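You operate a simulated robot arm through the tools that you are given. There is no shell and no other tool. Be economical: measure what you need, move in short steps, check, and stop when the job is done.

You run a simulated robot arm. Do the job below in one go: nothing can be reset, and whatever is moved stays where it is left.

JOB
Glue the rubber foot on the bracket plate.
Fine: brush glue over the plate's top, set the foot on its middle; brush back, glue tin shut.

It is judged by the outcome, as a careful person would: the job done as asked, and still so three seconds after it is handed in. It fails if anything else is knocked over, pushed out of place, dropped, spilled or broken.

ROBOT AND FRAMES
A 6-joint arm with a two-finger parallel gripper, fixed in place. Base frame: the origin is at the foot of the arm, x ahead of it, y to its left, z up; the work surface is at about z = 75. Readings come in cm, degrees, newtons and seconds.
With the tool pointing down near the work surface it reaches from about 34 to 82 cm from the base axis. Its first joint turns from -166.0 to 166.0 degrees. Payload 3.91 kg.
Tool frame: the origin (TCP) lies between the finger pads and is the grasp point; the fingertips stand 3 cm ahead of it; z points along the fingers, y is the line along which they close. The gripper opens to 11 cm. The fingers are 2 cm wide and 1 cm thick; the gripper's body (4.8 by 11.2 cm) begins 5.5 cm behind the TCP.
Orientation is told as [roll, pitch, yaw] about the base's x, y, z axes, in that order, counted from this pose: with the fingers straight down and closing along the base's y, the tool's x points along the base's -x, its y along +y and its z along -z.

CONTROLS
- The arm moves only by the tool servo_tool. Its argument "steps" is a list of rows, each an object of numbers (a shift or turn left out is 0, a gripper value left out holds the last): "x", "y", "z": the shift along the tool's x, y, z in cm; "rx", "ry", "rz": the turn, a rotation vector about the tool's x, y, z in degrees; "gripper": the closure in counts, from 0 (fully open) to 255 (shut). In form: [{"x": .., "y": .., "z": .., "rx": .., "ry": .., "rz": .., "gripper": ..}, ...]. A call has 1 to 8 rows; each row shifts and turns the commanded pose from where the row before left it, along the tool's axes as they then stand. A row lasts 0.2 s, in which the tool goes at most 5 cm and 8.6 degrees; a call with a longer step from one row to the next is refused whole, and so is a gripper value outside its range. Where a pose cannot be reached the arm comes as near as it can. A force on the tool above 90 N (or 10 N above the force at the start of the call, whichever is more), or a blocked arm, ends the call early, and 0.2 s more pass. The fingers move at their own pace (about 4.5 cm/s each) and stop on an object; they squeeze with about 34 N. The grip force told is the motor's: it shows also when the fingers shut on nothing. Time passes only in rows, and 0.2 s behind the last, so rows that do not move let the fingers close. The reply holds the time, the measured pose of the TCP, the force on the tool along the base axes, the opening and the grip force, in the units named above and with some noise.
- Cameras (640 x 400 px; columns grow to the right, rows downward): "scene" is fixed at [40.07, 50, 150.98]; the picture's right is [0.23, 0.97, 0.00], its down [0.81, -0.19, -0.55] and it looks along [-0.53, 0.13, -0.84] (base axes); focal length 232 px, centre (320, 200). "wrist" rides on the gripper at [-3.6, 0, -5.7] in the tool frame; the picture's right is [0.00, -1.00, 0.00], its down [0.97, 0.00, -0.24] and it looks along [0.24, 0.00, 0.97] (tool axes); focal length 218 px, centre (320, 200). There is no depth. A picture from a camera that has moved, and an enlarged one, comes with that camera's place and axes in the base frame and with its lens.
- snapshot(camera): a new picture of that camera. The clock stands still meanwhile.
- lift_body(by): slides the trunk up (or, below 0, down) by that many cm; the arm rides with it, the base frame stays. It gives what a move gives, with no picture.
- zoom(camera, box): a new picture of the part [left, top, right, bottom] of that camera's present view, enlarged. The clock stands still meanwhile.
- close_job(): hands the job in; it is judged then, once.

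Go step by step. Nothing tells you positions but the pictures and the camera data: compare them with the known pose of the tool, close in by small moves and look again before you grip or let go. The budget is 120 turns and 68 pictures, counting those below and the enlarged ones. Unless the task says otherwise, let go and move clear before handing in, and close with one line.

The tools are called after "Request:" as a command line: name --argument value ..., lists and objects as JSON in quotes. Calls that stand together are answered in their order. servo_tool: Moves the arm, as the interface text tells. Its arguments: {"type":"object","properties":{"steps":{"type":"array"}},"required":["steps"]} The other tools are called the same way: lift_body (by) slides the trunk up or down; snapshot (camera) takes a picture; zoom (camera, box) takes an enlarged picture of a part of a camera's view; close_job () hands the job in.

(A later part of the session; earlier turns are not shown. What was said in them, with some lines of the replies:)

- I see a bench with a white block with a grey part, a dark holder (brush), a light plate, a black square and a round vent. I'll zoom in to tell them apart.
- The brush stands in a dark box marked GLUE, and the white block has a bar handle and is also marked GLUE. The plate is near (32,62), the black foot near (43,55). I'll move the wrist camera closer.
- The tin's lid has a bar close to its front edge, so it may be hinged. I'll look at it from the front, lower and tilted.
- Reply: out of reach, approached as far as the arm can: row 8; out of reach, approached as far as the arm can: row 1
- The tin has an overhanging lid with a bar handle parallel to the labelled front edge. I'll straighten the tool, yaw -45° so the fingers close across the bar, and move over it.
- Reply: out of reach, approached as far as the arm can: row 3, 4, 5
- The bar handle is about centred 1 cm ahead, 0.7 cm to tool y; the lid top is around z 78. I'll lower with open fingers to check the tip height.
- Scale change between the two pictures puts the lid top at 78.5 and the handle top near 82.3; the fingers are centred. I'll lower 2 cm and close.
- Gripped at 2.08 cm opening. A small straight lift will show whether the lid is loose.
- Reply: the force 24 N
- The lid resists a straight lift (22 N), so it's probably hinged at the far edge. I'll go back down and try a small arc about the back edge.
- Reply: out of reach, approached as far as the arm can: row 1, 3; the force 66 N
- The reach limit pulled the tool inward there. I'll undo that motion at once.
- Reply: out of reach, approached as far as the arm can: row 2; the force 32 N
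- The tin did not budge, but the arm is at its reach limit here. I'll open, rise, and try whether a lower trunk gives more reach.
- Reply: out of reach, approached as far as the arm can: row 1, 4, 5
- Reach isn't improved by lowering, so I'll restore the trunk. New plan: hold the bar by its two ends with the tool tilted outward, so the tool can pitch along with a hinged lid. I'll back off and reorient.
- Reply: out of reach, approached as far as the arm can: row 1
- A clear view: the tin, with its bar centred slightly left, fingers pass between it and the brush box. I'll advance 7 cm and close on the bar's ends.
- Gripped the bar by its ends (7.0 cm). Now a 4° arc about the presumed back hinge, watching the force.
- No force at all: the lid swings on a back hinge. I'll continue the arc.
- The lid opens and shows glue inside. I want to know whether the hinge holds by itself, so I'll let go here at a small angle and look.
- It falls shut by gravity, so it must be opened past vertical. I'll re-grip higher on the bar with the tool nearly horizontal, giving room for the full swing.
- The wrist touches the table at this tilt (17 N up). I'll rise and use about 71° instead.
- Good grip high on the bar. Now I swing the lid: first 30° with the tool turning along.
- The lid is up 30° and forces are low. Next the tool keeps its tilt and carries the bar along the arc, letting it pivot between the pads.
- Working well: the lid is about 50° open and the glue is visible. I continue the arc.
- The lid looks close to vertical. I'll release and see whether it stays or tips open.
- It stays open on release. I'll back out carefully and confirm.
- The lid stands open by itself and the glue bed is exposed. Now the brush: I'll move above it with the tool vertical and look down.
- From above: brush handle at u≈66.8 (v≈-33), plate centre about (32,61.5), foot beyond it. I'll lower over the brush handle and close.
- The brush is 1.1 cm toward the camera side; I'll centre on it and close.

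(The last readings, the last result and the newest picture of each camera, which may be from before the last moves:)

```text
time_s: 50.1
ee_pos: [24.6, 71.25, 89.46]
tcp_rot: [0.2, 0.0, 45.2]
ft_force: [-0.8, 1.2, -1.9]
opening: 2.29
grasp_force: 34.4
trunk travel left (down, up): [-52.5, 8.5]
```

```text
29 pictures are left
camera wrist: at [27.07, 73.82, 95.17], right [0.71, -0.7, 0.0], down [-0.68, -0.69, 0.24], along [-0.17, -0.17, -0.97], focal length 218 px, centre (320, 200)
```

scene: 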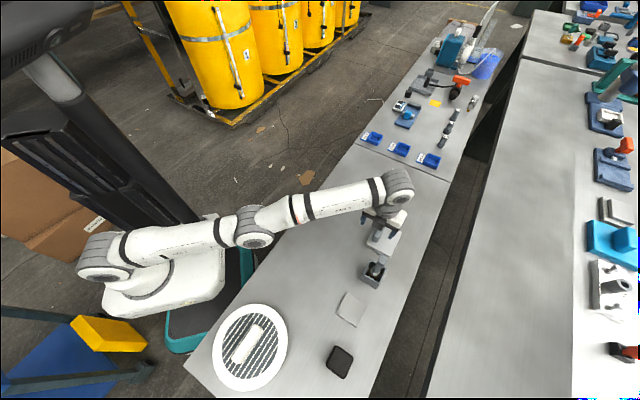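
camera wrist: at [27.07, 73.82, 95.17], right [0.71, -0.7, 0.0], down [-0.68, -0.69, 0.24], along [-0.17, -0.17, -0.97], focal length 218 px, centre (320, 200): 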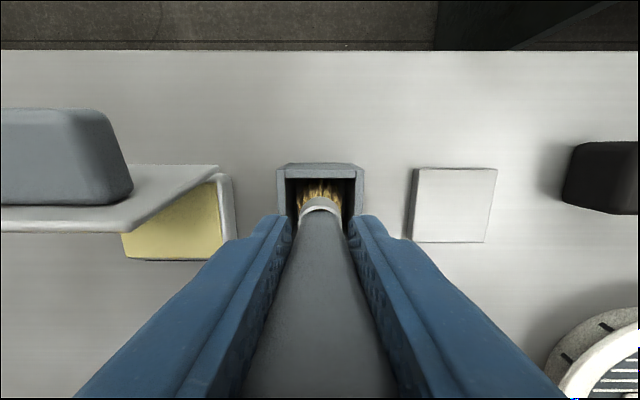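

The brush is held. I'll lift it clear, carry it over the tin and tilt it slightly outward so reach is comfortable.

Request:
servo_tool --steps '[{"z": -4}, {"z": -3.5}, {"x": 1.45, "y": 3.25}, {"x": 1.45, "y": 3.25}, {"x": 1.45, "y": 3.25}, {"x": 1.45, "y": 3.25}, {"ry": -7.5}, {"ry": -7.5}]'

Request:
zoom --camera "scene" --box '[310, 170, 430, 270]'

Request:
snapshot --camera "wrist"

```text
time_s: 51.9
ee_pos: [11.32, 76.17, 97.15]
tcp_rot: [0.3, -15.1, 45.0]
ft_force: [-1.4, -0.3, -1.2]
opening: 2.31
grasp_force: 33.7
trunk travel left (down, up): [-52.5, 8.5]
```

```text
4.00 times, centred on (370, 220) of scene
camera zoom: at [40.07, 50.0, 150.98], right [0.23, 0.97, 0.0], down [0.81, -0.19, -0.55], along [-0.53, 0.13, -0.84], focal length 927 px, centre (120, 120)
```

zoom: 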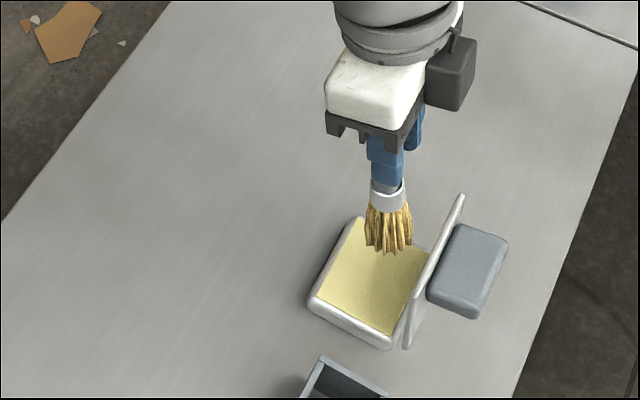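

```text
27 pictures are left
camera wrist: at [12.64, 77.67, 103.52], right [0.71, -0.7, -0.01], down [-0.7, -0.71, -0.02], along [0.01, 0.02, -1.0], focal length 218 px, centre (320, 200)
```

wrist: 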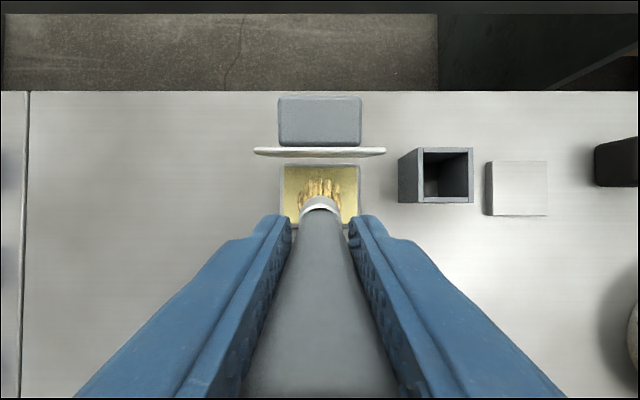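

The bristles are centred over the glue. I'll lower vertically.

Request:
servo_tool --steps '[{"x": 0.9, "z": 2.3}, {"x": 0.7, "z": 2.3}, {"x": 0.57, "z": 2.1}, {"x": 0.13, "z": 0.48}, {"x": 0.13, "z": 0.48}]'

Request:
zoom --camera "scene" --box '[340, 200, 430, 270]'

```text
time_s: 53.1
ee_pos: [10.88, 76.07, 89.3]
tcp_rot: [0.5, -15.3, 45.1]
ft_force: [-6.1, 0.5, 24.3]
opening: 2.33
grasp_force: 34.0
trunk travel left (down, up): [-52.5, 8.5]
```

```text
5.71 times, centred on (385, 235) of scene
camera zoom: at [40.07, 50.0, 150.98], right [0.23, 0.97, 0.0], down [0.81, -0.19, -0.55], along [-0.53, 0.13, -0.84], focal length 1324 px, centre (-51, 0)
```

zoom: 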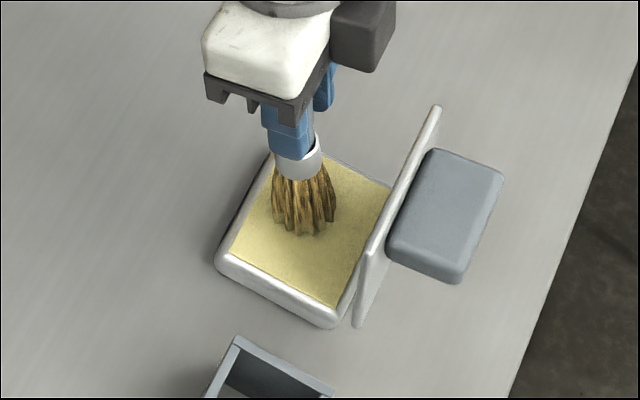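

Contact with the glue (24 N); I'll ease off, stroke lightly within the glue, then lift.

Request:
servo_tool --steps '[{"x": -0.07, "z": -0.25}, {"y": 0.8}, {"y": -0.8}, {"y": -0.8}, {"y": 0.8}]'

Request:
servo_tool --steps '[{"x": -0.52, "z": -1.93}, {"x": -0.78, "z": -2.9}, {"x": -0.78, "z": -2.9}]'

Request:
snapshot --camera "wrist"

Request:
zoom --camera "scene" --box '[340, 190, 430, 260]'

```text
time_s: 54.3
ee_pos: [11.17, 76.05, 89.31]
tcp_rot: [0.2, -15.1, 45.1]
ft_force: [4.5, -2.8, 13.8]
opening: 2.31
grasp_force: 34.2
trunk travel left (down, up): [-52.5, 8.5]
```

```text
time_s: 55.1
ee_pos: [11.1, 76.06, 97.3]
tcp_rot: [0.2, -15.0, 45.0]
ft_force: [-0.7, 0.8, -1.5]
opening: 2.29
grasp_force: 33.7
trunk travel left (down, up): [-52.5, 8.5]
```

```text
25 pictures are left
camera wrist: at [12.43, 77.45, 103.71], right [0.71, -0.7, 0.0], down [-0.7, -0.71, -0.02], along [0.01, 0.02, -1.0], focal length 218 px, centre (320, 200)
```

wrist: 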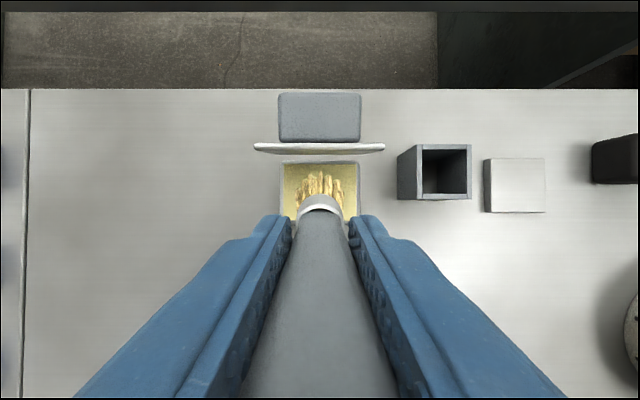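

```text
5.71 times, centred on (385, 225) of scene
camera zoom: at [40.07, 50.0, 150.98], right [0.23, 0.97, 0.0], down [0.81, -0.19, -0.55], along [-0.53, 0.13, -0.84], focal length 1324 px, centre (-51, 57)
```

zoom: 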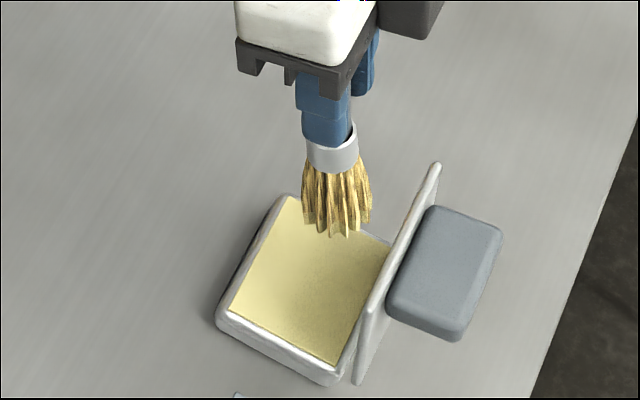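

The bristles are loaded with glue. I'll carry the brush over the plate and turn it upright.

Request:
servo_tool --steps '[{"x": -0.73, "y": -4.18}, {"x": -0.73, "y": -4.18}, {"x": -0.73, "y": -4.18, "ry": 5}, {"x": -0.73, "y": -4.18, "ry": 5}, {"x": -0.73, "y": -4.18, "ry": 5}, {"x": -0.73, "y": -4.18}]'

Request:
snapshot --camera "wrist"

```text
time_s: 56.5
ee_pos: [32.03, 61.34, 97.91]
tcp_rot: [0.3, 0.0, 45.2]
ft_force: [-1.4, -0.3, -0.5]
opening: 2.27
grasp_force: 34.5
trunk travel left (down, up): [-52.5, 8.5]
```

```text
23 pictures are left
camera wrist: at [34.47, 63.94, 103.56], right [0.71, -0.7, -0.01], down [-0.68, -0.69, 0.24], along [-0.17, -0.17, -0.97], focal length 218 px, centre (320, 200)
```

wrist: 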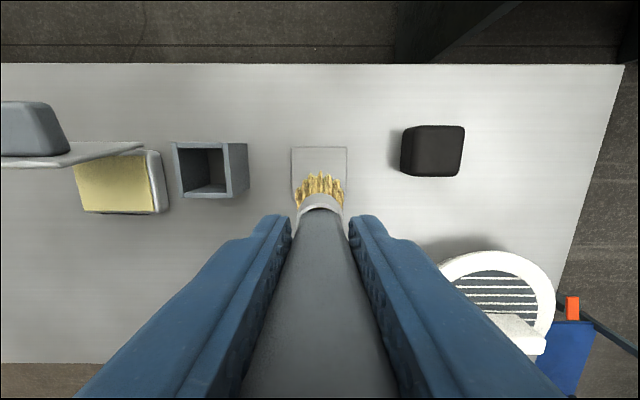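

Plate centre is right beneath the brush. I'll go to one corner region and lower gently until light contact.

Request:
servo_tool --steps '[{"x": 1.8, "y": 1.7, "z": 3}, {"z": 3}, {"z": 2.8}, {"z": 0.3}]'

Request:
zoom --camera "scene" --box '[300, 250, 400, 330]'

```text
time_s: 57.5
ee_pos: [29.57, 61.4, 88.78]
tcp_rot: [0.3, -0.1, 45.1]
ft_force: [-0.7, 0.9, -1.3]
opening: 2.29
grasp_force: 34.6
trunk travel left (down, up): [-52.5, 8.5]
```

```text
5.00 times, centred on (350, 290) of scene
camera zoom: at [40.07, 50.0, 150.98], right [0.23, 0.97, 0.0], down [0.81, -0.19, -0.55], along [-0.53, 0.13, -0.84], focal length 1159 px, centre (170, -250)
```

zoom: 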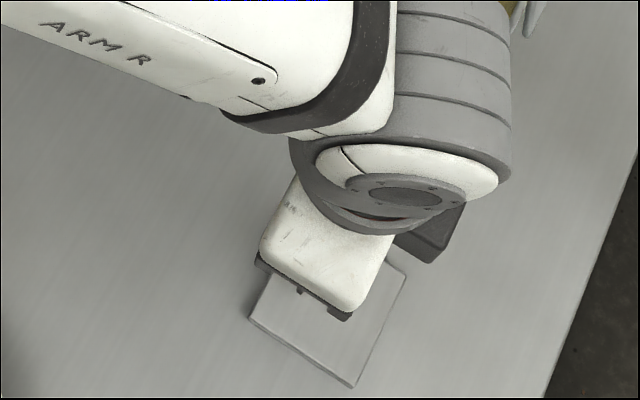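

Request:
servo_tool --steps '[{"z": 0.2}, {"z": 0.1}, {}]'

Request:
servo_tool --steps '[{"z": 0.15}, {}]'

Request:
servo_tool --steps '[{"z": 0.1}, {}]'

```text
time_s: 58.3
ee_pos: [29.47, 61.33, 88.43]
tcp_rot: [0.4, 0.1, 45.3]
ft_force: [-0.5, 0.1, -0.8]
opening: 2.33
grasp_force: 34.5
trunk travel left (down, up): [-52.5, 8.5]
```

```text
time_s: 58.9
ee_pos: [29.43, 61.37, 88.42]
tcp_rot: [0.3, 0.1, 45.2]
ft_force: [-0.9, 0.2, -1.8]
opening: 2.29
grasp_force: 34.2
trunk travel left (down, up): [-52.5, 8.5]
```

```text
time_s: 59.5
ee_pos: [29.4, 61.3, 88.19]
tcp_rot: [0.3, -0.1, 45.3]
ft_force: [1.0, -0.6, 1.6]
opening: 2.28
grasp_force: 34.2
trunk travel left (down, up): [-52.5, 8.5]
```

Request:
servo_tool --steps '[{"z": 0.08}, {}]'

Request:
servo_tool --steps '[{}, {}]'

```text
time_s: 60.1
ee_pos: [29.47, 61.44, 88.25]
tcp_rot: [0.3, -0.1, 45.2]
ft_force: [-0.4, 0.8, 5.1]
opening: 2.3
grasp_force: 33.9
trunk travel left (down, up): [-52.5, 8.5]
```

```text
time_s: 60.7
ee_pos: [29.56, 61.48, 88.19]
tcp_rot: [0.2, -0.2, 45.2]
ft_force: [1.6, 0.0, 6.7]
opening: 2.31
grasp_force: 33.5
trunk travel left (down, up): [-52.5, 8.5]
```

Light contact is reached. First stroke along u with a tiny relief.

Request:
servo_tool --steps '[{"z": -0.05}, {"x": -0.9}, {"x": -0.9}, {"x": -0.9}, {"x": -0.9}]'

Request:
snapshot --camera "wrist"

```text
time_s: 61.9
ee_pos: [31.96, 63.81, 88.31]
tcp_rot: [0.4, 0.0, 45.3]
ft_force: [-0.6, -0.8, -0.3]
opening: 2.3
grasp_force: 34.1
trunk travel left (down, up): [-52.5, 8.5]
```

```text
21 pictures are left
camera wrist: at [34.45, 66.54, 93.98], right [0.71, -0.7, 0.0], down [-0.68, -0.69, 0.24], along [-0.17, -0.17, -0.97], focal length 218 px, centre (320, 200)
```

wrist: 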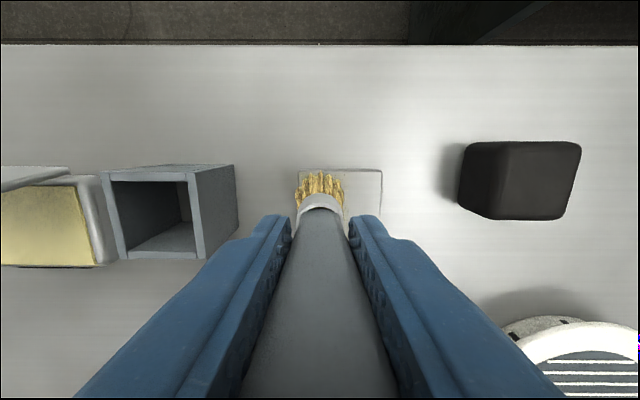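

The plate hasn't moved. I'll press a touch more and continue with the middle and other side strokes.

Request:
servo_tool --steps '[{"z": 0.08}, {"y": -0.85}, {"y": -0.85}, {"x": 0.9}, {"x": 0.9}, {"x": 0.9}, {"x": 0.9}]'

Request:
servo_tool --steps '[{"y": -0.85}, {"y": -0.85}, {"x": -0.9}, {"x": -0.9}, {"x": -0.9}, {"x": -0.9}]'

Request:
servo_tool --steps '[{"z": -3}, {"x": 0.5, "y": 3, "z": -4}, {"x": 1, "y": 4}, {"y": 4}, {"y": 2}]'

Request:
snapshot --camera "wrist"

```text
time_s: 63.5
ee_pos: [30.67, 60.02, 88.22]
tcp_rot: [0.4, -0.1, 45.1]
ft_force: [-0.7, 1.4, 6.2]
opening: 2.3
grasp_force: 34.1
trunk travel left (down, up): [-52.5, 8.5]
```

```text
time_s: 64.9
ee_pos: [34.39, 61.56, 88.18]
tcp_rot: [0.4, 0.0, 45.2]
ft_force: [-0.4, 0.1, -0.1]
opening: 2.3
grasp_force: 34.0
trunk travel left (down, up): [-52.5, 8.5]
```

```text
refused: row 2 steps farther than a row can; nothing moved
```

```text
20 pictures are left
camera wrist: at [36.88, 64.12, 93.79], right [0.71, -0.7, 0.0], down [-0.68, -0.69, 0.24], along [-0.17, -0.17, -0.97], focal length 218 px, centre (320, 200)
```

wrist: 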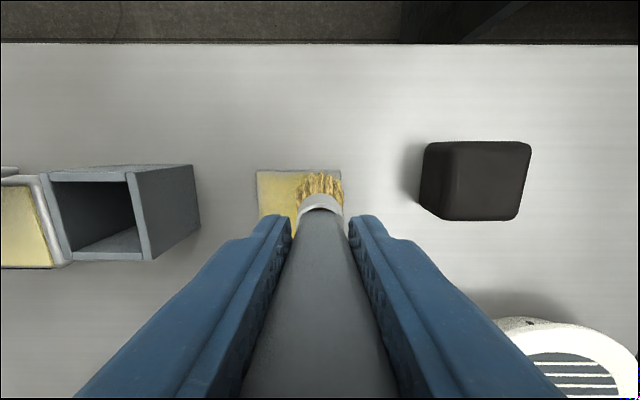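

The plate's top is taking on the glue. I'll lift and move back over the brush box, viewing the coverage.

Request:
servo_tool --steps '[{"z": -3}, {"z": -4}, {"y": 3.5, "z": -2.2}, {"y": 3.5}, {"y": 3.5}, {"y": 3.35}]'

Request:
snapshot --camera "wrist"

Request:
zoom --camera "scene" --box '[310, 270, 390, 330]'

```text
time_s: 66.3
ee_pos: [24.7, 71.3, 97.23]
tcp_rot: [0.1, 0.1, 45.2]
ft_force: [0.2, 0.4, -1.0]
opening: 2.3
grasp_force: 34.3
trunk travel left (down, up): [-52.5, 8.5]
```

```text
19 pictures are left
camera wrist: at [27.02, 73.93, 103.07], right [0.71, -0.7, 0.0], down [-0.68, -0.69, 0.24], along [-0.17, -0.17, -0.97], focal length 218 px, centre (320, 200)
```

wrist: 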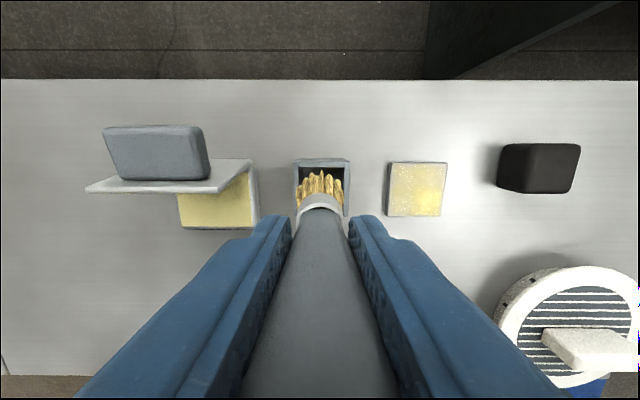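

```text
6.67 times, centred on (350, 300) of scene
camera zoom: at [40.07, 50.0, 150.98], right [0.23, 0.97, 0.0], down [0.81, -0.19, -0.55], along [-0.53, 0.13, -0.84], focal length 1545 px, centre (120, -467)
```

zoom: 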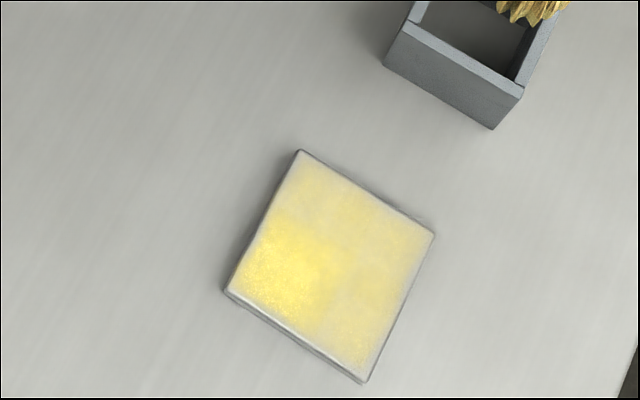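

Coverage is complete but thinner on the far sides. I'll give one second light pass for evenness.

Request:
servo_tool --steps '[{"y": -3.5}, {"y": -3.5, "x": 1.0}, {"y": -3.35, "x": 2.4}, {"z": 3}, {"z": 3}, {"z": 2.7}, {"z": 0.3}, {}]'

Request:
servo_tool --steps '[{"z": 0.1}, {"x": -0.9}, {"x": -0.9}, {"x": -0.9}, {"x": -0.9}, {}]'

```text
time_s: 68.1
ee_pos: [29.41, 61.63, 88.25]
tcp_rot: [0.3, 0.0, 45.3]
ft_force: [0.3, -0.8, 0.0]
opening: 2.31
grasp_force: 33.8
trunk travel left (down, up): [-52.5, 8.5]
```

```text
time_s: 69.5
ee_pos: [32.05, 64.2, 88.16]
tcp_rot: [0.3, 0.0, 45.1]
ft_force: [0.3, 1.1, 1.7]
opening: 2.33
grasp_force: 33.8
trunk travel left (down, up): [-52.5, 8.5]
```

Request:
servo_tool --steps '[{"z": 0.03, "y": -0.85}, {"y": -0.85}, {"x": 0.9}, {"x": 0.9}, {"x": 0.9}, {"x": 0.9}]'

Request:
servo_tool --steps '[{"y": -0.85}, {"y": -0.85}, {"x": -0.9}, {"x": -0.9}, {"x": -0.9}, {"x": -0.9}]'

Request:
servo_tool --steps '[{"z": -3}, {"z": -4}, {"y": 3.5, "z": -2.2}, {"y": 3.5}, {"y": 3.5}, {"y": 3.3}]'

Request:
snapshot --camera "wrist"

Request:
zoom --camera "scene" --box '[310, 270, 390, 330]'

```text
time_s: 70.9
ee_pos: [30.65, 60.39, 88.35]
tcp_rot: [0.4, -0.2, 45.2]
ft_force: [0.6, -0.1, 5.1]
opening: 2.32
grasp_force: 34.5
trunk travel left (down, up): [-52.5, 8.5]
```

```text
time_s: 72.3
ee_pos: [34.4, 61.73, 88.22]
tcp_rot: [0.3, -0.2, 45.1]
ft_force: [-1.4, -0.5, 5.1]
opening: 2.31
grasp_force: 33.3
trunk travel left (down, up): [-52.5, 8.5]
```

```text
time_s: 73.7
ee_pos: [24.66, 71.27, 97.38]
tcp_rot: [0.2, 0.0, 45.2]
ft_force: [-0.6, 0.2, -0.3]
opening: 2.28
grasp_force: 34.2
trunk travel left (down, up): [-52.5, 8.5]
```

```text
17 pictures are left
camera wrist: at [27.15, 73.99, 103.13], right [0.71, -0.7, 0.0], down [-0.68, -0.69, 0.24], along [-0.17, -0.17, -0.97], focal length 218 px, centre (320, 200)
```

wrist: 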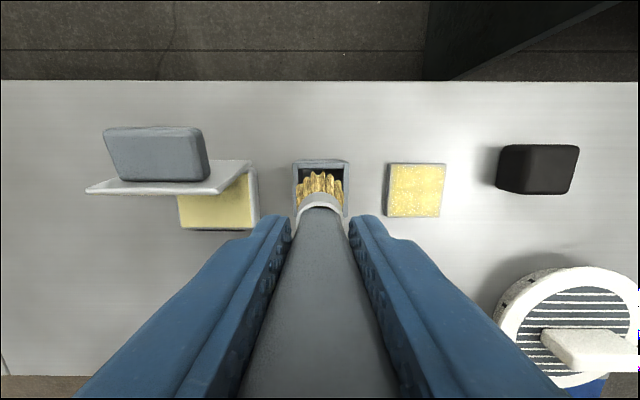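

```text
6.67 times, centred on (350, 300) of scene
camera zoom: at [40.07, 50.0, 150.98], right [0.23, 0.97, 0.0], down [0.81, -0.19, -0.55], along [-0.53, 0.13, -0.84], focal length 1545 px, centre (120, -467)
```

zoom: 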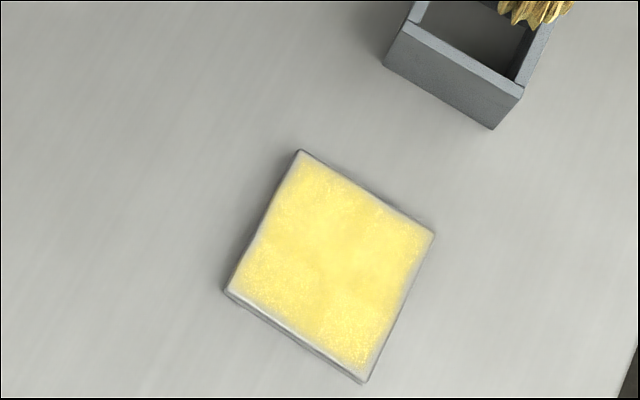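

Even coverage now. I'll lower the brush back into its box.

Request:
servo_tool --steps '[{"x": 0.1, "y": 0.05}, {"z": 2.5}, {"z": 2.5}, {"z": 2.5}, {"z": 1.2}, {}]'

Request:
zoom --camera "scene" --box '[330, 220, 420, 300]'

```text
time_s: 75.1
ee_pos: [24.41, 71.34, 88.69]
tcp_rot: [0.4, 0.1, 45.2]
ft_force: [-0.4, 0.2, -1.6]
opening: 2.33
grasp_force: 33.9
trunk travel left (down, up): [-52.5, 8.5]
```

```text
5.00 times, centred on (375, 260) of scene
camera zoom: at [40.07, 50.0, 150.98], right [0.23, 0.97, 0.0], down [0.81, -0.19, -0.55], along [-0.53, 0.13, -0.84], focal length 1159 px, centre (45, -100)
```

zoom: 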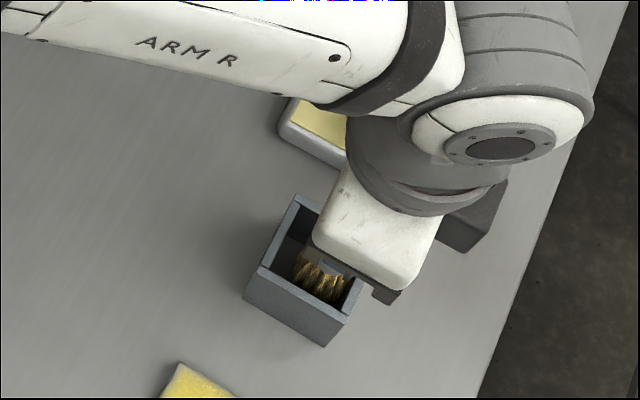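

Request:
servo_tool --steps '[{"z": 0.4}, {"z": 0.2}, {}]'

Request:
servo_tool --steps '[{"z": 0.15}, {"z": 0.1}, {}]'

```text
time_s: 75.9
ee_pos: [24.66, 71.41, 88.17]
tcp_rot: [0.3, 0.0, 45.1]
ft_force: [-0.1, -0.5, -1.4]
opening: 2.31
grasp_force: 33.9
trunk travel left (down, up): [-52.5, 8.5]
```

```text
time_s: 76.7
ee_pos: [24.46, 71.53, 87.98]
tcp_rot: [0.2, -0.1, 45.2]
ft_force: [-0.1, 0.2, -0.8]
opening: 2.31
grasp_force: 33.7
trunk travel left (down, up): [-52.5, 8.5]
```

Request:
servo_tool --steps '[{"z": 0.12}, {"z": 0.08}, {}]'

Request:
servo_tool --steps '[{"z": 0.1}, {}]'

```text
time_s: 77.5
ee_pos: [24.61, 71.42, 87.77]
tcp_rot: [0.3, 0.0, 45.3]
ft_force: [0.5, 0.9, -0.5]
opening: 2.31
grasp_force: 34.1
trunk travel left (down, up): [-52.5, 8.5]
```

```text
time_s: 78.1
ee_pos: [24.51, 71.51, 87.55]
tcp_rot: [0.3, 0.0, 45.2]
ft_force: [0.1, 0.2, -0.3]
opening: 2.33
grasp_force: 33.7
trunk travel left (down, up): [-52.5, 8.5]
```

Request:
servo_tool --steps '[{"z": 0.1}, {}]'

Request:
servo_tool --steps '[{"z": 0.1}, {}]'

Request:
servo_tool --steps '[{"z": 0.1}, {}]'

```text
time_s: 78.7
ee_pos: [24.5, 71.41, 87.51]
tcp_rot: [0.3, 0.0, 45.1]
ft_force: [-0.1, -0.1, -1.1]
opening: 2.35
grasp_force: 33.9
trunk travel left (down, up): [-52.5, 8.5]
```

```text
time_s: 79.3
ee_pos: [24.56, 71.51, 87.36]
tcp_rot: [0.3, 0.0, 45.1]
ft_force: [0.1, 0.0, -1.5]
opening: 2.29
grasp_force: 33.7
trunk travel left (down, up): [-52.5, 8.5]
```

```text
time_s: 79.9
ee_pos: [24.5, 71.47, 87.29]
tcp_rot: [0.3, 0.0, 45.3]
ft_force: [0.0, 0.1, -1.4]
opening: 2.29
grasp_force: 33.9
trunk travel left (down, up): [-52.5, 8.5]
```

Request:
servo_tool --steps '[{"z": 0.15}, {}]'

Request:
servo_tool --steps '[{"z": 0.15}, {}]'

Request:
servo_tool --steps '[{"z": 0.15}, {}]'

```text
time_s: 80.5
ee_pos: [24.62, 71.52, 87.16]
tcp_rot: [0.3, 0.0, 45.2]
ft_force: [-0.4, -0.5, -1.3]
opening: 2.33
grasp_force: 33.8
trunk travel left (down, up): [-52.5, 8.5]
```

```text
time_s: 81.1
ee_pos: [24.51, 71.5, 87.04]
tcp_rot: [0.3, -0.1, 45.2]
ft_force: [-0.7, -0.5, 1.7]
opening: 2.33
grasp_force: 33.9
trunk travel left (down, up): [-52.5, 8.5]
```

```text
time_s: 81.7
ee_pos: [24.58, 71.42, 87.16]
tcp_rot: [0.5, -0.1, 45.3]
ft_force: [0.6, 0.7, 9.9]
opening: 2.31
grasp_force: 34.2
trunk travel left (down, up): [-52.5, 8.5]
```

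The brush now rests on the box floor. I'll ease off and release.

Request:
servo_tool --steps '[{"z": -0.1}, {"gripper": 215}, {"gripper": 190}, {"gripper": 150}, {"gripper": 100}, {}]'

Request:
servo_tool --steps '[{"gripper": 60}, {"gripper": 60}, {"z": -3}, {"z": -4}, {"z": -4}, {"z": -3}]'

Request:
snapshot --camera "wrist"

```text
time_s: 83.1
ee_pos: [24.59, 71.37, 86.99]
tcp_rot: [0.2, 0.1, 45.2]
ft_force: [0.2, -0.4, -0.6]
opening: 6.67
grasp_force: 0.1
trunk travel left (down, up): [-52.5, 8.5]
```

```text
time_s: 84.5
ee_pos: [24.56, 71.36, 101.03]
tcp_rot: [0.4, 0.1, 45.1]
ft_force: [0.0, -0.4, 0.3]
opening: 8.45
grasp_force: 0.1
trunk travel left (down, up): [-52.5, 8.5]
```

```text
14 pictures are left
camera wrist: at [27.06, 73.88, 106.72], right [0.71, -0.7, 0.0], down [-0.68, -0.69, 0.24], along [-0.17, -0.17, -0.97], focal length 218 px, centre (320, 200)
```

wrist: 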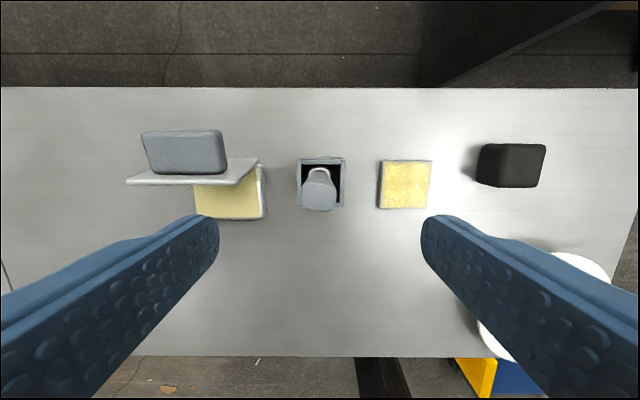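

Brush is standing in its box. Next the foot: I'll move above it and look down.

Request:
servo_tool --steps '[{"y": -4.8, "gripper": 0}, {"y": -4.8}, {"y": -4.8}, {"y": -4.8}, {"y": -4.8}, {"z": 2}]'

Request:
snapshot --camera "wrist"

```text
time_s: 85.9
ee_pos: [41.58, 54.5, 98.8]
tcp_rot: [0.3, 0.0, 45.3]
ft_force: [-0.4, -0.1, 0.8]
opening: 10.96
grasp_force: 0.0
trunk travel left (down, up): [-52.5, 8.5]
```

```text
13 pictures are left
camera wrist: at [44.08, 57.1, 104.53], right [0.71, -0.7, -0.01], down [-0.68, -0.69, 0.24], along [-0.17, -0.17, -0.97], focal length 218 px, centre (320, 200)
```

wrist: 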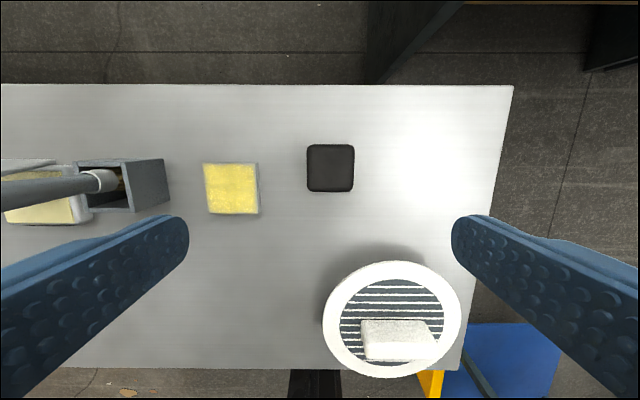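

Foot top is ~5.3 cm square, top at z≈79.5, centre at u≈69.1, v≈-8.0. I'll centre over it and lower halfway, then check.

Request:
servo_tool --steps '[{"x": -1.15, "y": -1.13}, {"z": 4}, {"z": 4}, {"z": 4}, {"z": 2}, {}]'

Request:
snapshot --camera "wrist"

```text
time_s: 87.3
ee_pos: [43.1, 54.49, 84.86]
tcp_rot: [0.2, 0.1, 45.2]
ft_force: [0.0, -0.5, -0.4]
opening: 11.0
grasp_force: 0.1
trunk travel left (down, up): [-52.5, 8.5]
```

```text
12 pictures are left
camera wrist: at [45.6, 57.2, 90.59], right [0.71, -0.7, 0.0], down [-0.68, -0.69, 0.24], along [-0.17, -0.17, -0.97], focal length 218 px, centre (320, 200)
```

wrist: 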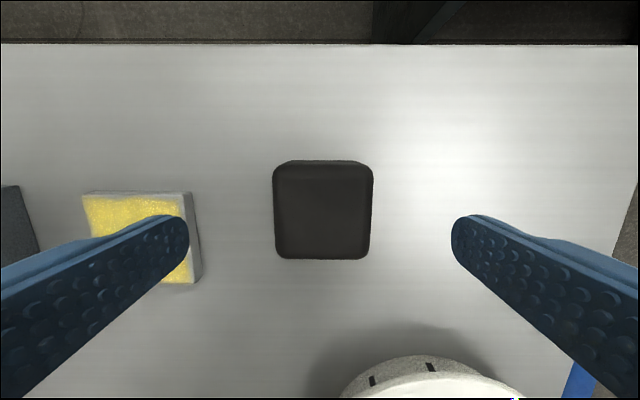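

Centred. Lowering to z≈79 and closing on the foot.

Request:
servo_tool --steps '[{"y": -0.14, "z": 3}, {"z": 3}, {"gripper": 180}, {"gripper": 180}, {"gripper": 180}, {"gripper": 180}, {"gripper": 180}]'

Request:
servo_tool --steps '[{"z": -2}, {"z": -3}, {"z": -2}, {}]'

```text
time_s: 88.9
ee_pos: [43.28, 54.51, 78.91]
tcp_rot: [0.3, 0.0, 45.2]
ft_force: [0.1, 0.6, 0.3]
opening: 5.59
grasp_force: 34.2
trunk travel left (down, up): [-52.5, 8.5]
```

```text
time_s: 89.9
ee_pos: [43.28, 54.42, 85.87]
tcp_rot: [0.3, 0.0, 45.3]
ft_force: [0.5, 0.5, 0.4]
opening: 3.23
grasp_force: 0.1
trunk travel left (down, up): [-52.5, 8.5]
```

The foot slipped out of the grip. I'll look at what happened.

Request:
snapshot --camera "wrist"

```text
11 pictures are left
camera wrist: at [45.72, 57.02, 91.53], right [0.71, -0.7, 0.0], down [-0.68, -0.69, 0.24], along [-0.17, -0.17, -0.97], focal length 218 px, centre (320, 200)
```

wrist: 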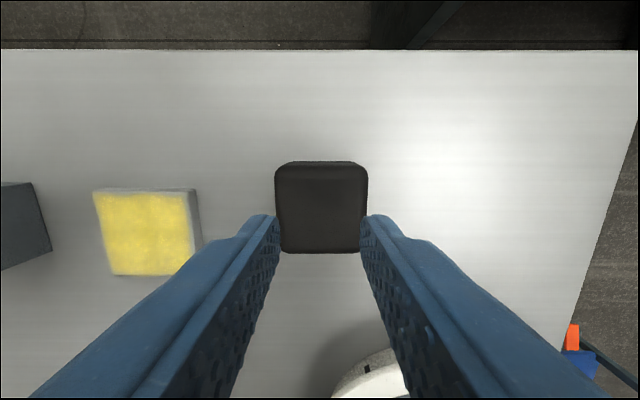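

The foot is still in its place. I'll re-grip lower with a full close command and lift slowly.

Request:
servo_tool --steps '[{"gripper": 0}, {"gripper": 0}, {"gripper": 0}, {"gripper": 0}, {"z": 3}, {"z": 3}, {"z": 1.4}]'

Request:
servo_tool --steps '[{"gripper": 255}, {"gripper": 255}, {"gripper": 255}, {"gripper": 255}, {"gripper": 255}, {"gripper": 255}]'

Request:
servo_tool --steps '[{"z": -0.3}, {"z": -0.3}, {"z": -0.3}, {}]'

```text
time_s: 91.5
ee_pos: [43.26, 54.53, 78.46]
tcp_rot: [0.3, 0.0, 45.3]
ft_force: [0.1, 0.3, 0.0]
opening: 10.99
grasp_force: 0.0
trunk travel left (down, up): [-52.5, 8.5]
```

```text
time_s: 92.9
ee_pos: [43.14, 54.58, 78.42]
tcp_rot: [0.3, 0.1, 45.2]
ft_force: [0.5, -1.0, 0.5]
opening: 5.58
grasp_force: 33.9
trunk travel left (down, up): [-52.5, 8.5]
```

```text
time_s: 93.9
ee_pos: [43.3, 54.41, 79.33]
tcp_rot: [0.3, 0.0, 45.2]
ft_force: [-0.2, 0.7, -2.3]
opening: 5.55
grasp_force: 33.3
trunk travel left (down, up): [-52.5, 8.5]
```

Request:
servo_tool --steps '[{"z": -0.4}, {"z": -0.5}, {"z": -0.5}, {"z": -0.5}, {"z": -0.6}, {"z": -0.6}]'

Request:
snapshot --camera "wrist"

```text
time_s: 95.3
ee_pos: [43.36, 54.44, 82.45]
tcp_rot: [0.2, 0.0, 45.2]
ft_force: [-0.6, 0.3, -1.2]
opening: 5.57
grasp_force: 33.7
trunk travel left (down, up): [-52.5, 8.5]
```

```text
10 pictures are left
camera wrist: at [45.76, 57.04, 88.12], right [0.71, -0.7, 0.0], down [-0.68, -0.69, 0.24], along [-0.17, -0.17, -0.97], focal length 218 px, centre (320, 200)
```

wrist: 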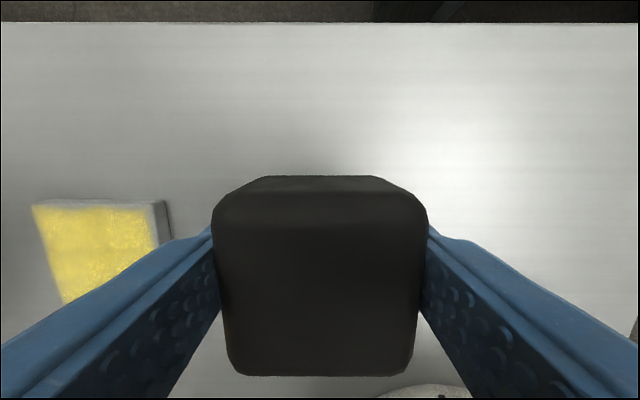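

The foot is held well. Moving it gently over the plate's centre.

Request:
servo_tool --steps '[{"z": -0.6}, {"x": 0.42, "y": 1.5}, {"x": 0.42, "y": 2}, {"x": 0.42, "y": 2}, {"x": 0.42, "y": 2}, {"x": 0.42, "y": 2}, {"x": 0.42, "y": 2}, {"x": 0.43, "y": 1.5}]'

Request:
snapshot --camera "wrist"

Request:
zoom --camera "scene" --box '[310, 260, 400, 330]'

```text
time_s: 97.1
ee_pos: [32.01, 61.47, 83.12]
tcp_rot: [0.3, 0.1, 45.1]
ft_force: [0.1, 0.1, -1.7]
opening: 5.55
grasp_force: 34.1
trunk travel left (down, up): [-52.5, 8.5]
```

```text
9 pictures are left
camera wrist: at [34.49, 64.17, 88.8], right [0.71, -0.7, 0.0], down [-0.68, -0.69, 0.24], along [-0.17, -0.17, -0.97], focal length 218 px, centre (320, 200)
```

wrist: 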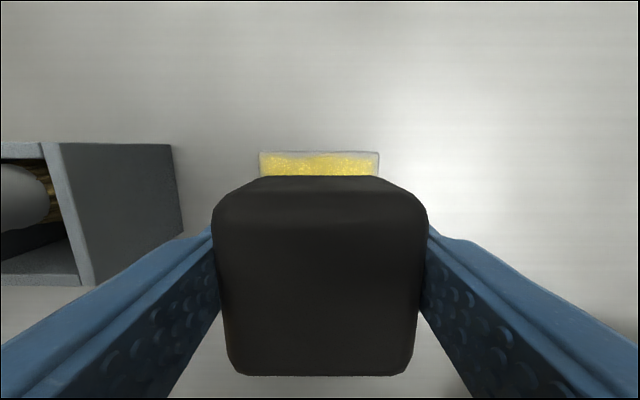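

```text
5.71 times, centred on (355, 295) of scene
camera zoom: at [40.07, 50.0, 150.98], right [0.23, 0.97, 0.0], down [0.81, -0.19, -0.55], along [-0.53, 0.13, -0.84], focal length 1324 px, centre (120, -343)
```

zoom: 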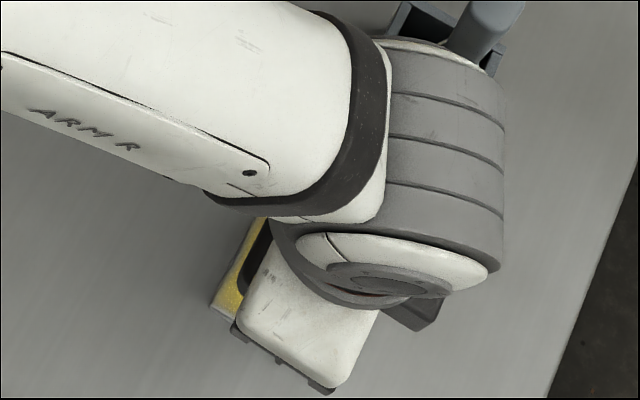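

Foot and plate line up (both centred on column 320, fore-aft within ~0.1 cm). I lower it until contact.

Request:
servo_tool --steps '[{"z": 1}, {"z": 1}, {"z": 0.8}, {"z": 0.4}, {"z": 0.2}, {}]'

Request:
servo_tool --steps '[{"z": 0.1}, {"z": 0.1}, {}]'

Request:
servo_tool --steps '[{"z": 0.1}, {}]'

```text
time_s: 98.5
ee_pos: [31.99, 61.41, 79.8]
tcp_rot: [0.3, 0.0, 45.2]
ft_force: [-0.4, -0.1, -0.9]
opening: 5.58
grasp_force: 34.4
trunk travel left (down, up): [-52.5, 8.5]
```

```text
time_s: 99.3
ee_pos: [32.0, 61.59, 79.6]
tcp_rot: [0.3, -0.3, 45.2]
ft_force: [-0.2, -0.2, 10.7]
opening: 5.57
grasp_force: 34.2
trunk travel left (down, up): [-52.5, 8.5]
```

```text
time_s: 99.9
ee_pos: [31.95, 61.5, 79.65]
tcp_rot: [0.4, -0.4, 45.3]
ft_force: [1.2, 0.9, 22.9]
opening: 5.55
grasp_force: 33.9
trunk travel left (down, up): [-52.5, 8.5]
```

The foot is pressed on the glue (23 N). I'll hold briefly, ease, open and rise straight up.

Request:
servo_tool --steps '[{}, {}, {}, {"z": -0.15}, {"gripper": 100}, {"gripper": 60}, {"gripper": 60}, {}]'

Request:
servo_tool --steps '[{"z": -2}, {"z": -4}, {"z": -4}, {"z": -4}, {"z": -4}]'

Request:
snapshot --camera "wrist"

```text
time_s: 101.7
ee_pos: [32.0, 61.55, 79.57]
tcp_rot: [0.3, 0.1, 45.2]
ft_force: [0.9, -0.3, 0.4]
opening: 8.41
grasp_force: 0.0
trunk travel left (down, up): [-52.5, 8.5]
```

```text
time_s: 102.9
ee_pos: [32.13, 61.5, 97.62]
tcp_rot: [0.3, 0.0, 45.2]
ft_force: [-1.4, -0.3, -0.4]
opening: 8.42
grasp_force: 0.0
trunk travel left (down, up): [-52.5, 8.5]
```

```text
7 pictures are left
camera wrist: at [34.47, 64.11, 103.25], right [0.71, -0.7, 0.0], down [-0.68, -0.69, 0.24], along [-0.17, -0.17, -0.97], focal length 218 px, centre (320, 200)
```

wrist: 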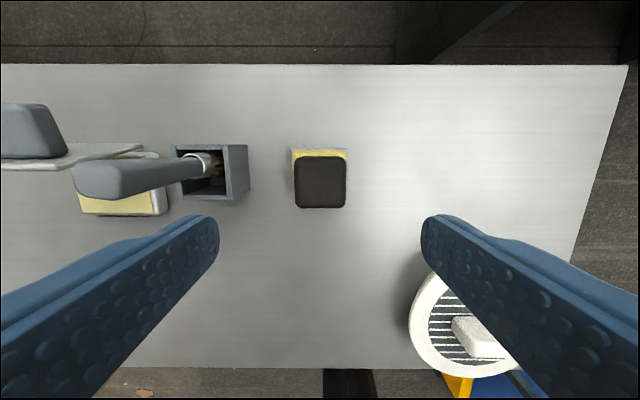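

The foot sits centred on the plate. Now to close the lid: I'll go back over the tin with a 30° tilt to take the bar by its ends again.

Request:
servo_tool --steps '[{"ry": -7.5, "gripper": 0}, {"ry": -7.5}, {"ry": -7.5}, {"ry": -7.5}]'

Request:
servo_tool --steps '[{"y": 4.2}, {"y": 4.2}, {"y": 4.2}, {"y": 4.2}, {"y": 4.2}, {"y": 4.1}, {"x": 1.12, "z": 0.74}, {}]'

Request:
snapshot --camera "wrist"

```text
time_s: 103.9
ee_pos: [31.97, 61.51, 97.61]
tcp_rot: [0.4, -30.2, 45.0]
ft_force: [0.1, 0.3, -0.1]
opening: 10.97
grasp_force: 0.0
trunk travel left (down, up): [-52.5, 8.5]
```

```text
time_s: 105.7
ee_pos: [13.83, 78.81, 96.35]
tcp_rot: [0.3, -30.1, 45.1]
ft_force: [0.7, 0.3, -0.5]
opening: 11.01
grasp_force: 0.0
trunk travel left (down, up): [-52.5, 8.5]
```

```text
6 pictures are left
camera wrist: at [13.84, 79.04, 103.23], right [0.71, -0.7, 0.0], down [-0.68, -0.68, -0.28], along [0.19, 0.2, -0.96], focal length 218 px, centre (320, 200)
```

wrist: 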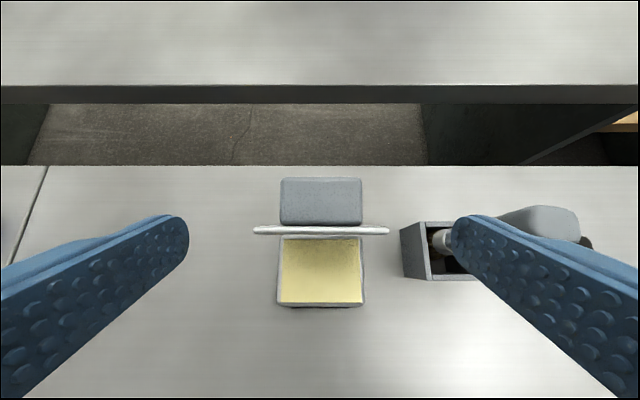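

Handle located; fingers pass just above the lid's upper edge. Advance 12 cm along the tool and close on the bar's ends.

Request:
servo_tool --steps '[{"x": 0.1, "y": -0.08, "z": 3}, {"x": 0.1, "z": 3}, {"x": 0.1, "z": 3}, {"x": 0.05, "z": 3}, {}]'

Request:
servo_tool --steps '[{"gripper": 100}, {"gripper": 110}, {"gripper": 120}, {"gripper": 120}, {}]'

Request:
snapshot --camera "wrist"

```text
time_s: 106.9
ee_pos: [17.73, 82.94, 85.92]
tcp_rot: [0.2, -30.0, 45.0]
ft_force: [-0.1, 0.2, 0.0]
opening: 11.0
grasp_force: 0.1
trunk travel left (down, up): [-52.5, 8.5]
```

```text
time_s: 108.1
ee_pos: [17.82, 82.87, 85.97]
tcp_rot: [0.3, -30.0, 45.0]
ft_force: [1.9, -1.8, 0.3]
opening: 6.97
grasp_force: 45.6
trunk travel left (down, up): [-52.5, 8.5]
```

```text
5 pictures are left
camera wrist: at [17.9, 83.05, 92.66], right [0.71, -0.7, 0.0], down [-0.68, -0.68, -0.28], along [0.19, 0.2, -0.96], focal length 218 px, centre (320, 200)
```

wrist: 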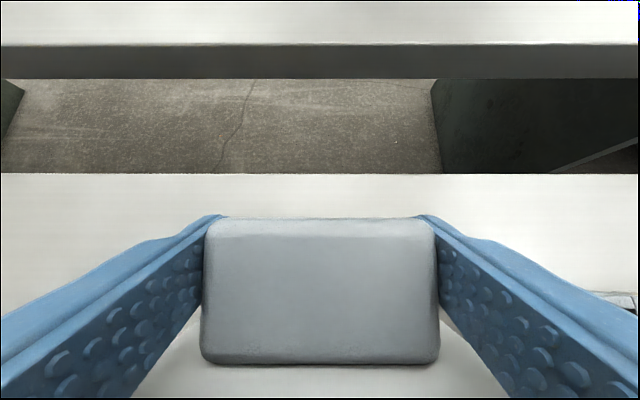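

Firm grip on the bar (6.97 cm). I bring the lid back along the arc.

Request:
servo_tool --steps '[{"x": 0.52, "z": -0.5}, {"x": 0.52, "z": -0.5}, {"x": 0.61, "z": -0.38}, {"x": 0.61, "z": -0.38}]'

Request:
servo_tool --steps '[{"x": 0.68, "z": -0.25}, {"x": 0.68, "z": -0.25}, {"x": 0.66, "z": -0.1}, {"x": 0.66, "z": -0.1}]'

Request:
snapshot --camera "wrist"

```text
time_s: 109.1
ee_pos: [15.85, 80.79, 86.13]
tcp_rot: [0.4, -30.0, 45.1]
ft_force: [7.4, 12.3, -2.0]
opening: 6.96
grasp_force: 45.5
trunk travel left (down, up): [-52.5, 8.5]
```

```text
time_s: 110.1
ee_pos: [14.0, 78.95, 85.73]
tcp_rot: [0.4, -30.1, 45.1]
ft_force: [4.5, 14.3, 6.9]
opening: 6.96
grasp_force: 44.5
trunk travel left (down, up): [-52.5, 8.5]
```

```text
4 pictures are left
camera wrist: at [14.02, 79.16, 92.34], right [0.71, -0.7, 0.0], down [-0.68, -0.68, -0.28], along [0.19, 0.2, -0.96], focal length 218 px, centre (320, 200)
```

wrist: 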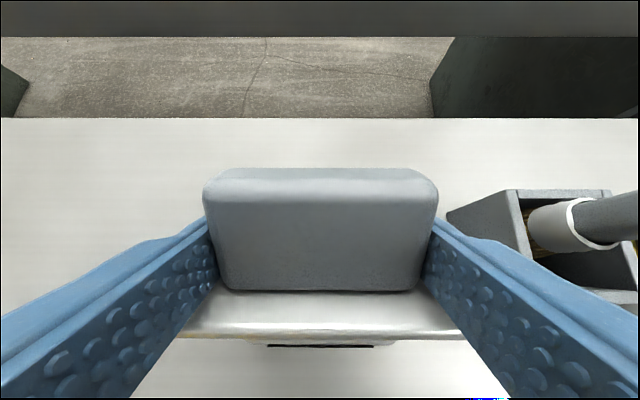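

The lid is about 40° open now. The rest goes with the tool turning along the hinge.

Request:
servo_tool --steps '[{"x": 0.417, "z": -0.01, "ry": -3}, {"x": 0.417, "z": -0.01, "ry": -3}, {"x": 0.417, "z": -0.01, "ry": -3}, {"x": 0.417, "z": -0.01, "ry": -3}, {"x": 0.417, "z": -0.01, "ry": -3}, {"x": 0.417, "z": -0.01, "ry": -3}, {"x": 0.417, "z": -0.01, "ry": -3}]'

Request:
servo_tool --steps '[{"x": 0.417, "z": -0.01, "ry": -3}, {"x": 0.417, "z": -0.01, "ry": -3}, {"x": 0.417, "z": -0.01, "ry": -3}]'

Request:
snapshot --camera "wrist"

```text
time_s: 111.7
ee_pos: [12.01, 77.17, 83.73]
tcp_rot: [0.2, -51.2, 44.9]
ft_force: [-8.2, 2.6, 0.1]
opening: 6.95
grasp_force: 45.2
trunk travel left (down, up): [-52.5, 8.5]
```

```text
time_s: 112.5
ee_pos: [11.59, 76.58, 82.48]
tcp_rot: [0.3, -60.0, 45.0]
ft_force: [-13.0, -5.3, -6.4]
opening: 6.94
grasp_force: 45.2
trunk travel left (down, up): [-52.5, 8.5]
```

```text
3 pictures are left
camera wrist: at [9.29, 74.43, 88.57], right [0.71, -0.7, 0.0], down [-0.49, -0.49, -0.72], along [0.51, 0.51, -0.69], focal length 218 px, centre (320, 200)
```

wrist: 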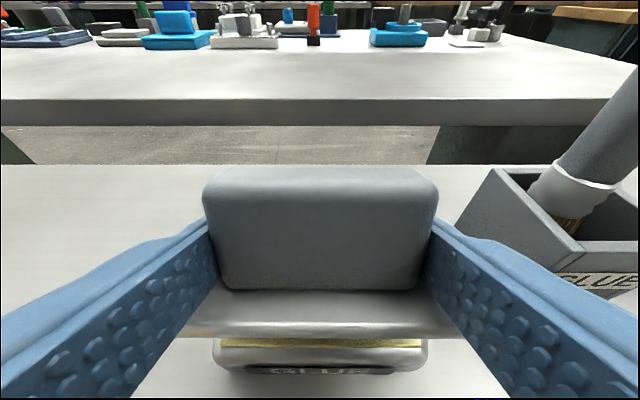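

About 10° left; finishing the swing.

Request:
servo_tool --steps '[{"x": 0.417, "z": -0.01, "ry": -3}, {"x": 0.417, "z": -0.01, "ry": -3}, {"x": 0.35, "z": -0.01, "ry": -2.5}, {}]'

```text
time_s: 113.5
ee_pos: [11.19, 76.25, 81.68]
tcp_rot: [0.4, -68.4, 44.8]
ft_force: [-13.3, -8.5, -8.7]
opening: 7.01
grasp_force: 45.0
trunk travel left (down, up): [-52.5, 8.5]
```

Request:
servo_tool --steps '[{"x": 0.15, "ry": -1}, {"x": 0.15, "ry": -1}, {}]'

Request:
servo_tool --steps '[{"gripper": 80}, {"gripper": 40}, {"gripper": 0}, {"gripper": 0}, {}]'

Request:
servo_tool --steps '[{"z": -2}, {"z": -3}, {"z": -3}, {"x": -2}, {}]'

Request:
snapshot --camera "wrist"

```text
time_s: 114.3
ee_pos: [11.22, 76.17, 81.48]
tcp_rot: [0.6, -70.5, 44.7]
ft_force: [-11.7, -9.2, -9.3]
opening: 6.95
grasp_force: 44.7
trunk travel left (down, up): [-52.5, 8.5]
```

```text
time_s: 115.5
ee_pos: [11.36, 76.38, 81.57]
tcp_rot: [0.9, -70.5, 44.4]
ft_force: [0.3, 0.6, 0.2]
opening: 10.97
grasp_force: 0.1
trunk travel left (down, up): [-52.5, 8.5]
```

```text
time_s: 116.7
ee_pos: [6.55, 71.24, 86.08]
tcp_rot: [0.8, -70.4, 44.4]
ft_force: [-0.1, 0.1, -0.4]
opening: 10.99
grasp_force: 0.0
trunk travel left (down, up): [-52.5, 8.5]
```

```text
2 pictures are left
camera wrist: at [3.48, 68.35, 91.24], right [0.71, -0.7, 0.0], down [-0.39, -0.39, -0.84], along [0.59, 0.59, -0.55], focal length 218 px, centre (320, 200)
```

wrist: 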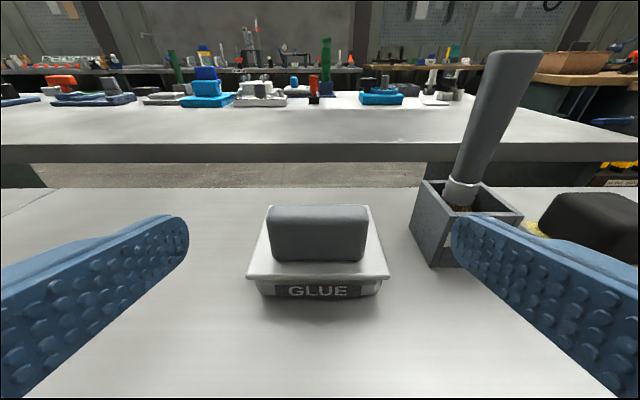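

The lid is shut, the brush is in its box and the foot is on the plate. I'll retract the arm clear and take a last overall look.

Request:
servo_tool --steps '[{"z": -4}, {"z": -4}, {"x": -4}, {"x": -4}, {"x": -2}]'

Request:
zoom --camera "scene" --box '[290, 200, 450, 390]'

```text
time_s: 117.9
ee_pos: [3.46, 68.27, 98.14]
tcp_rot: [0.9, -70.5, 44.4]
ft_force: [-0.6, 0.4, -0.4]
opening: 10.98
grasp_force: 0.0
trunk travel left (down, up): [-52.5, 8.5]
```

```text
2.11 times, centred on (370, 295) of scene
camera zoom: at [40.07, 50.0, 150.98], right [0.23, 0.97, 0.0], down [0.81, -0.19, -0.55], along [-0.53, 0.13, -0.84], focal length 488 px, centre (215, 0)
```

zoom: 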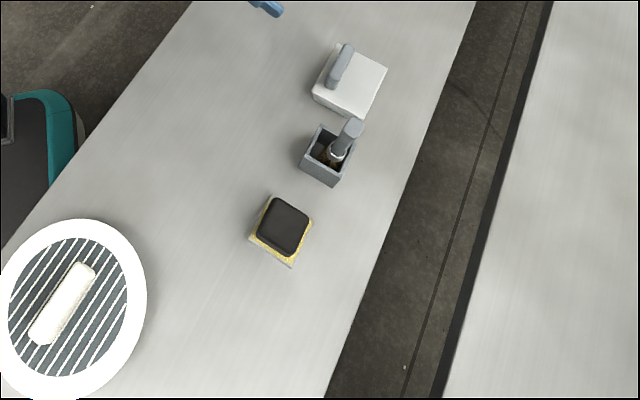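

Everything is in place and the arm is clear, so I'm handing in.

Request:
close_job

```text
The job is handed in.
```

The plate's top is brushed with glue and the rubber foot is set on its middle (within about 0.1 cm). The brush is back in its box, the glue tin is shut, and nothing else was moved.
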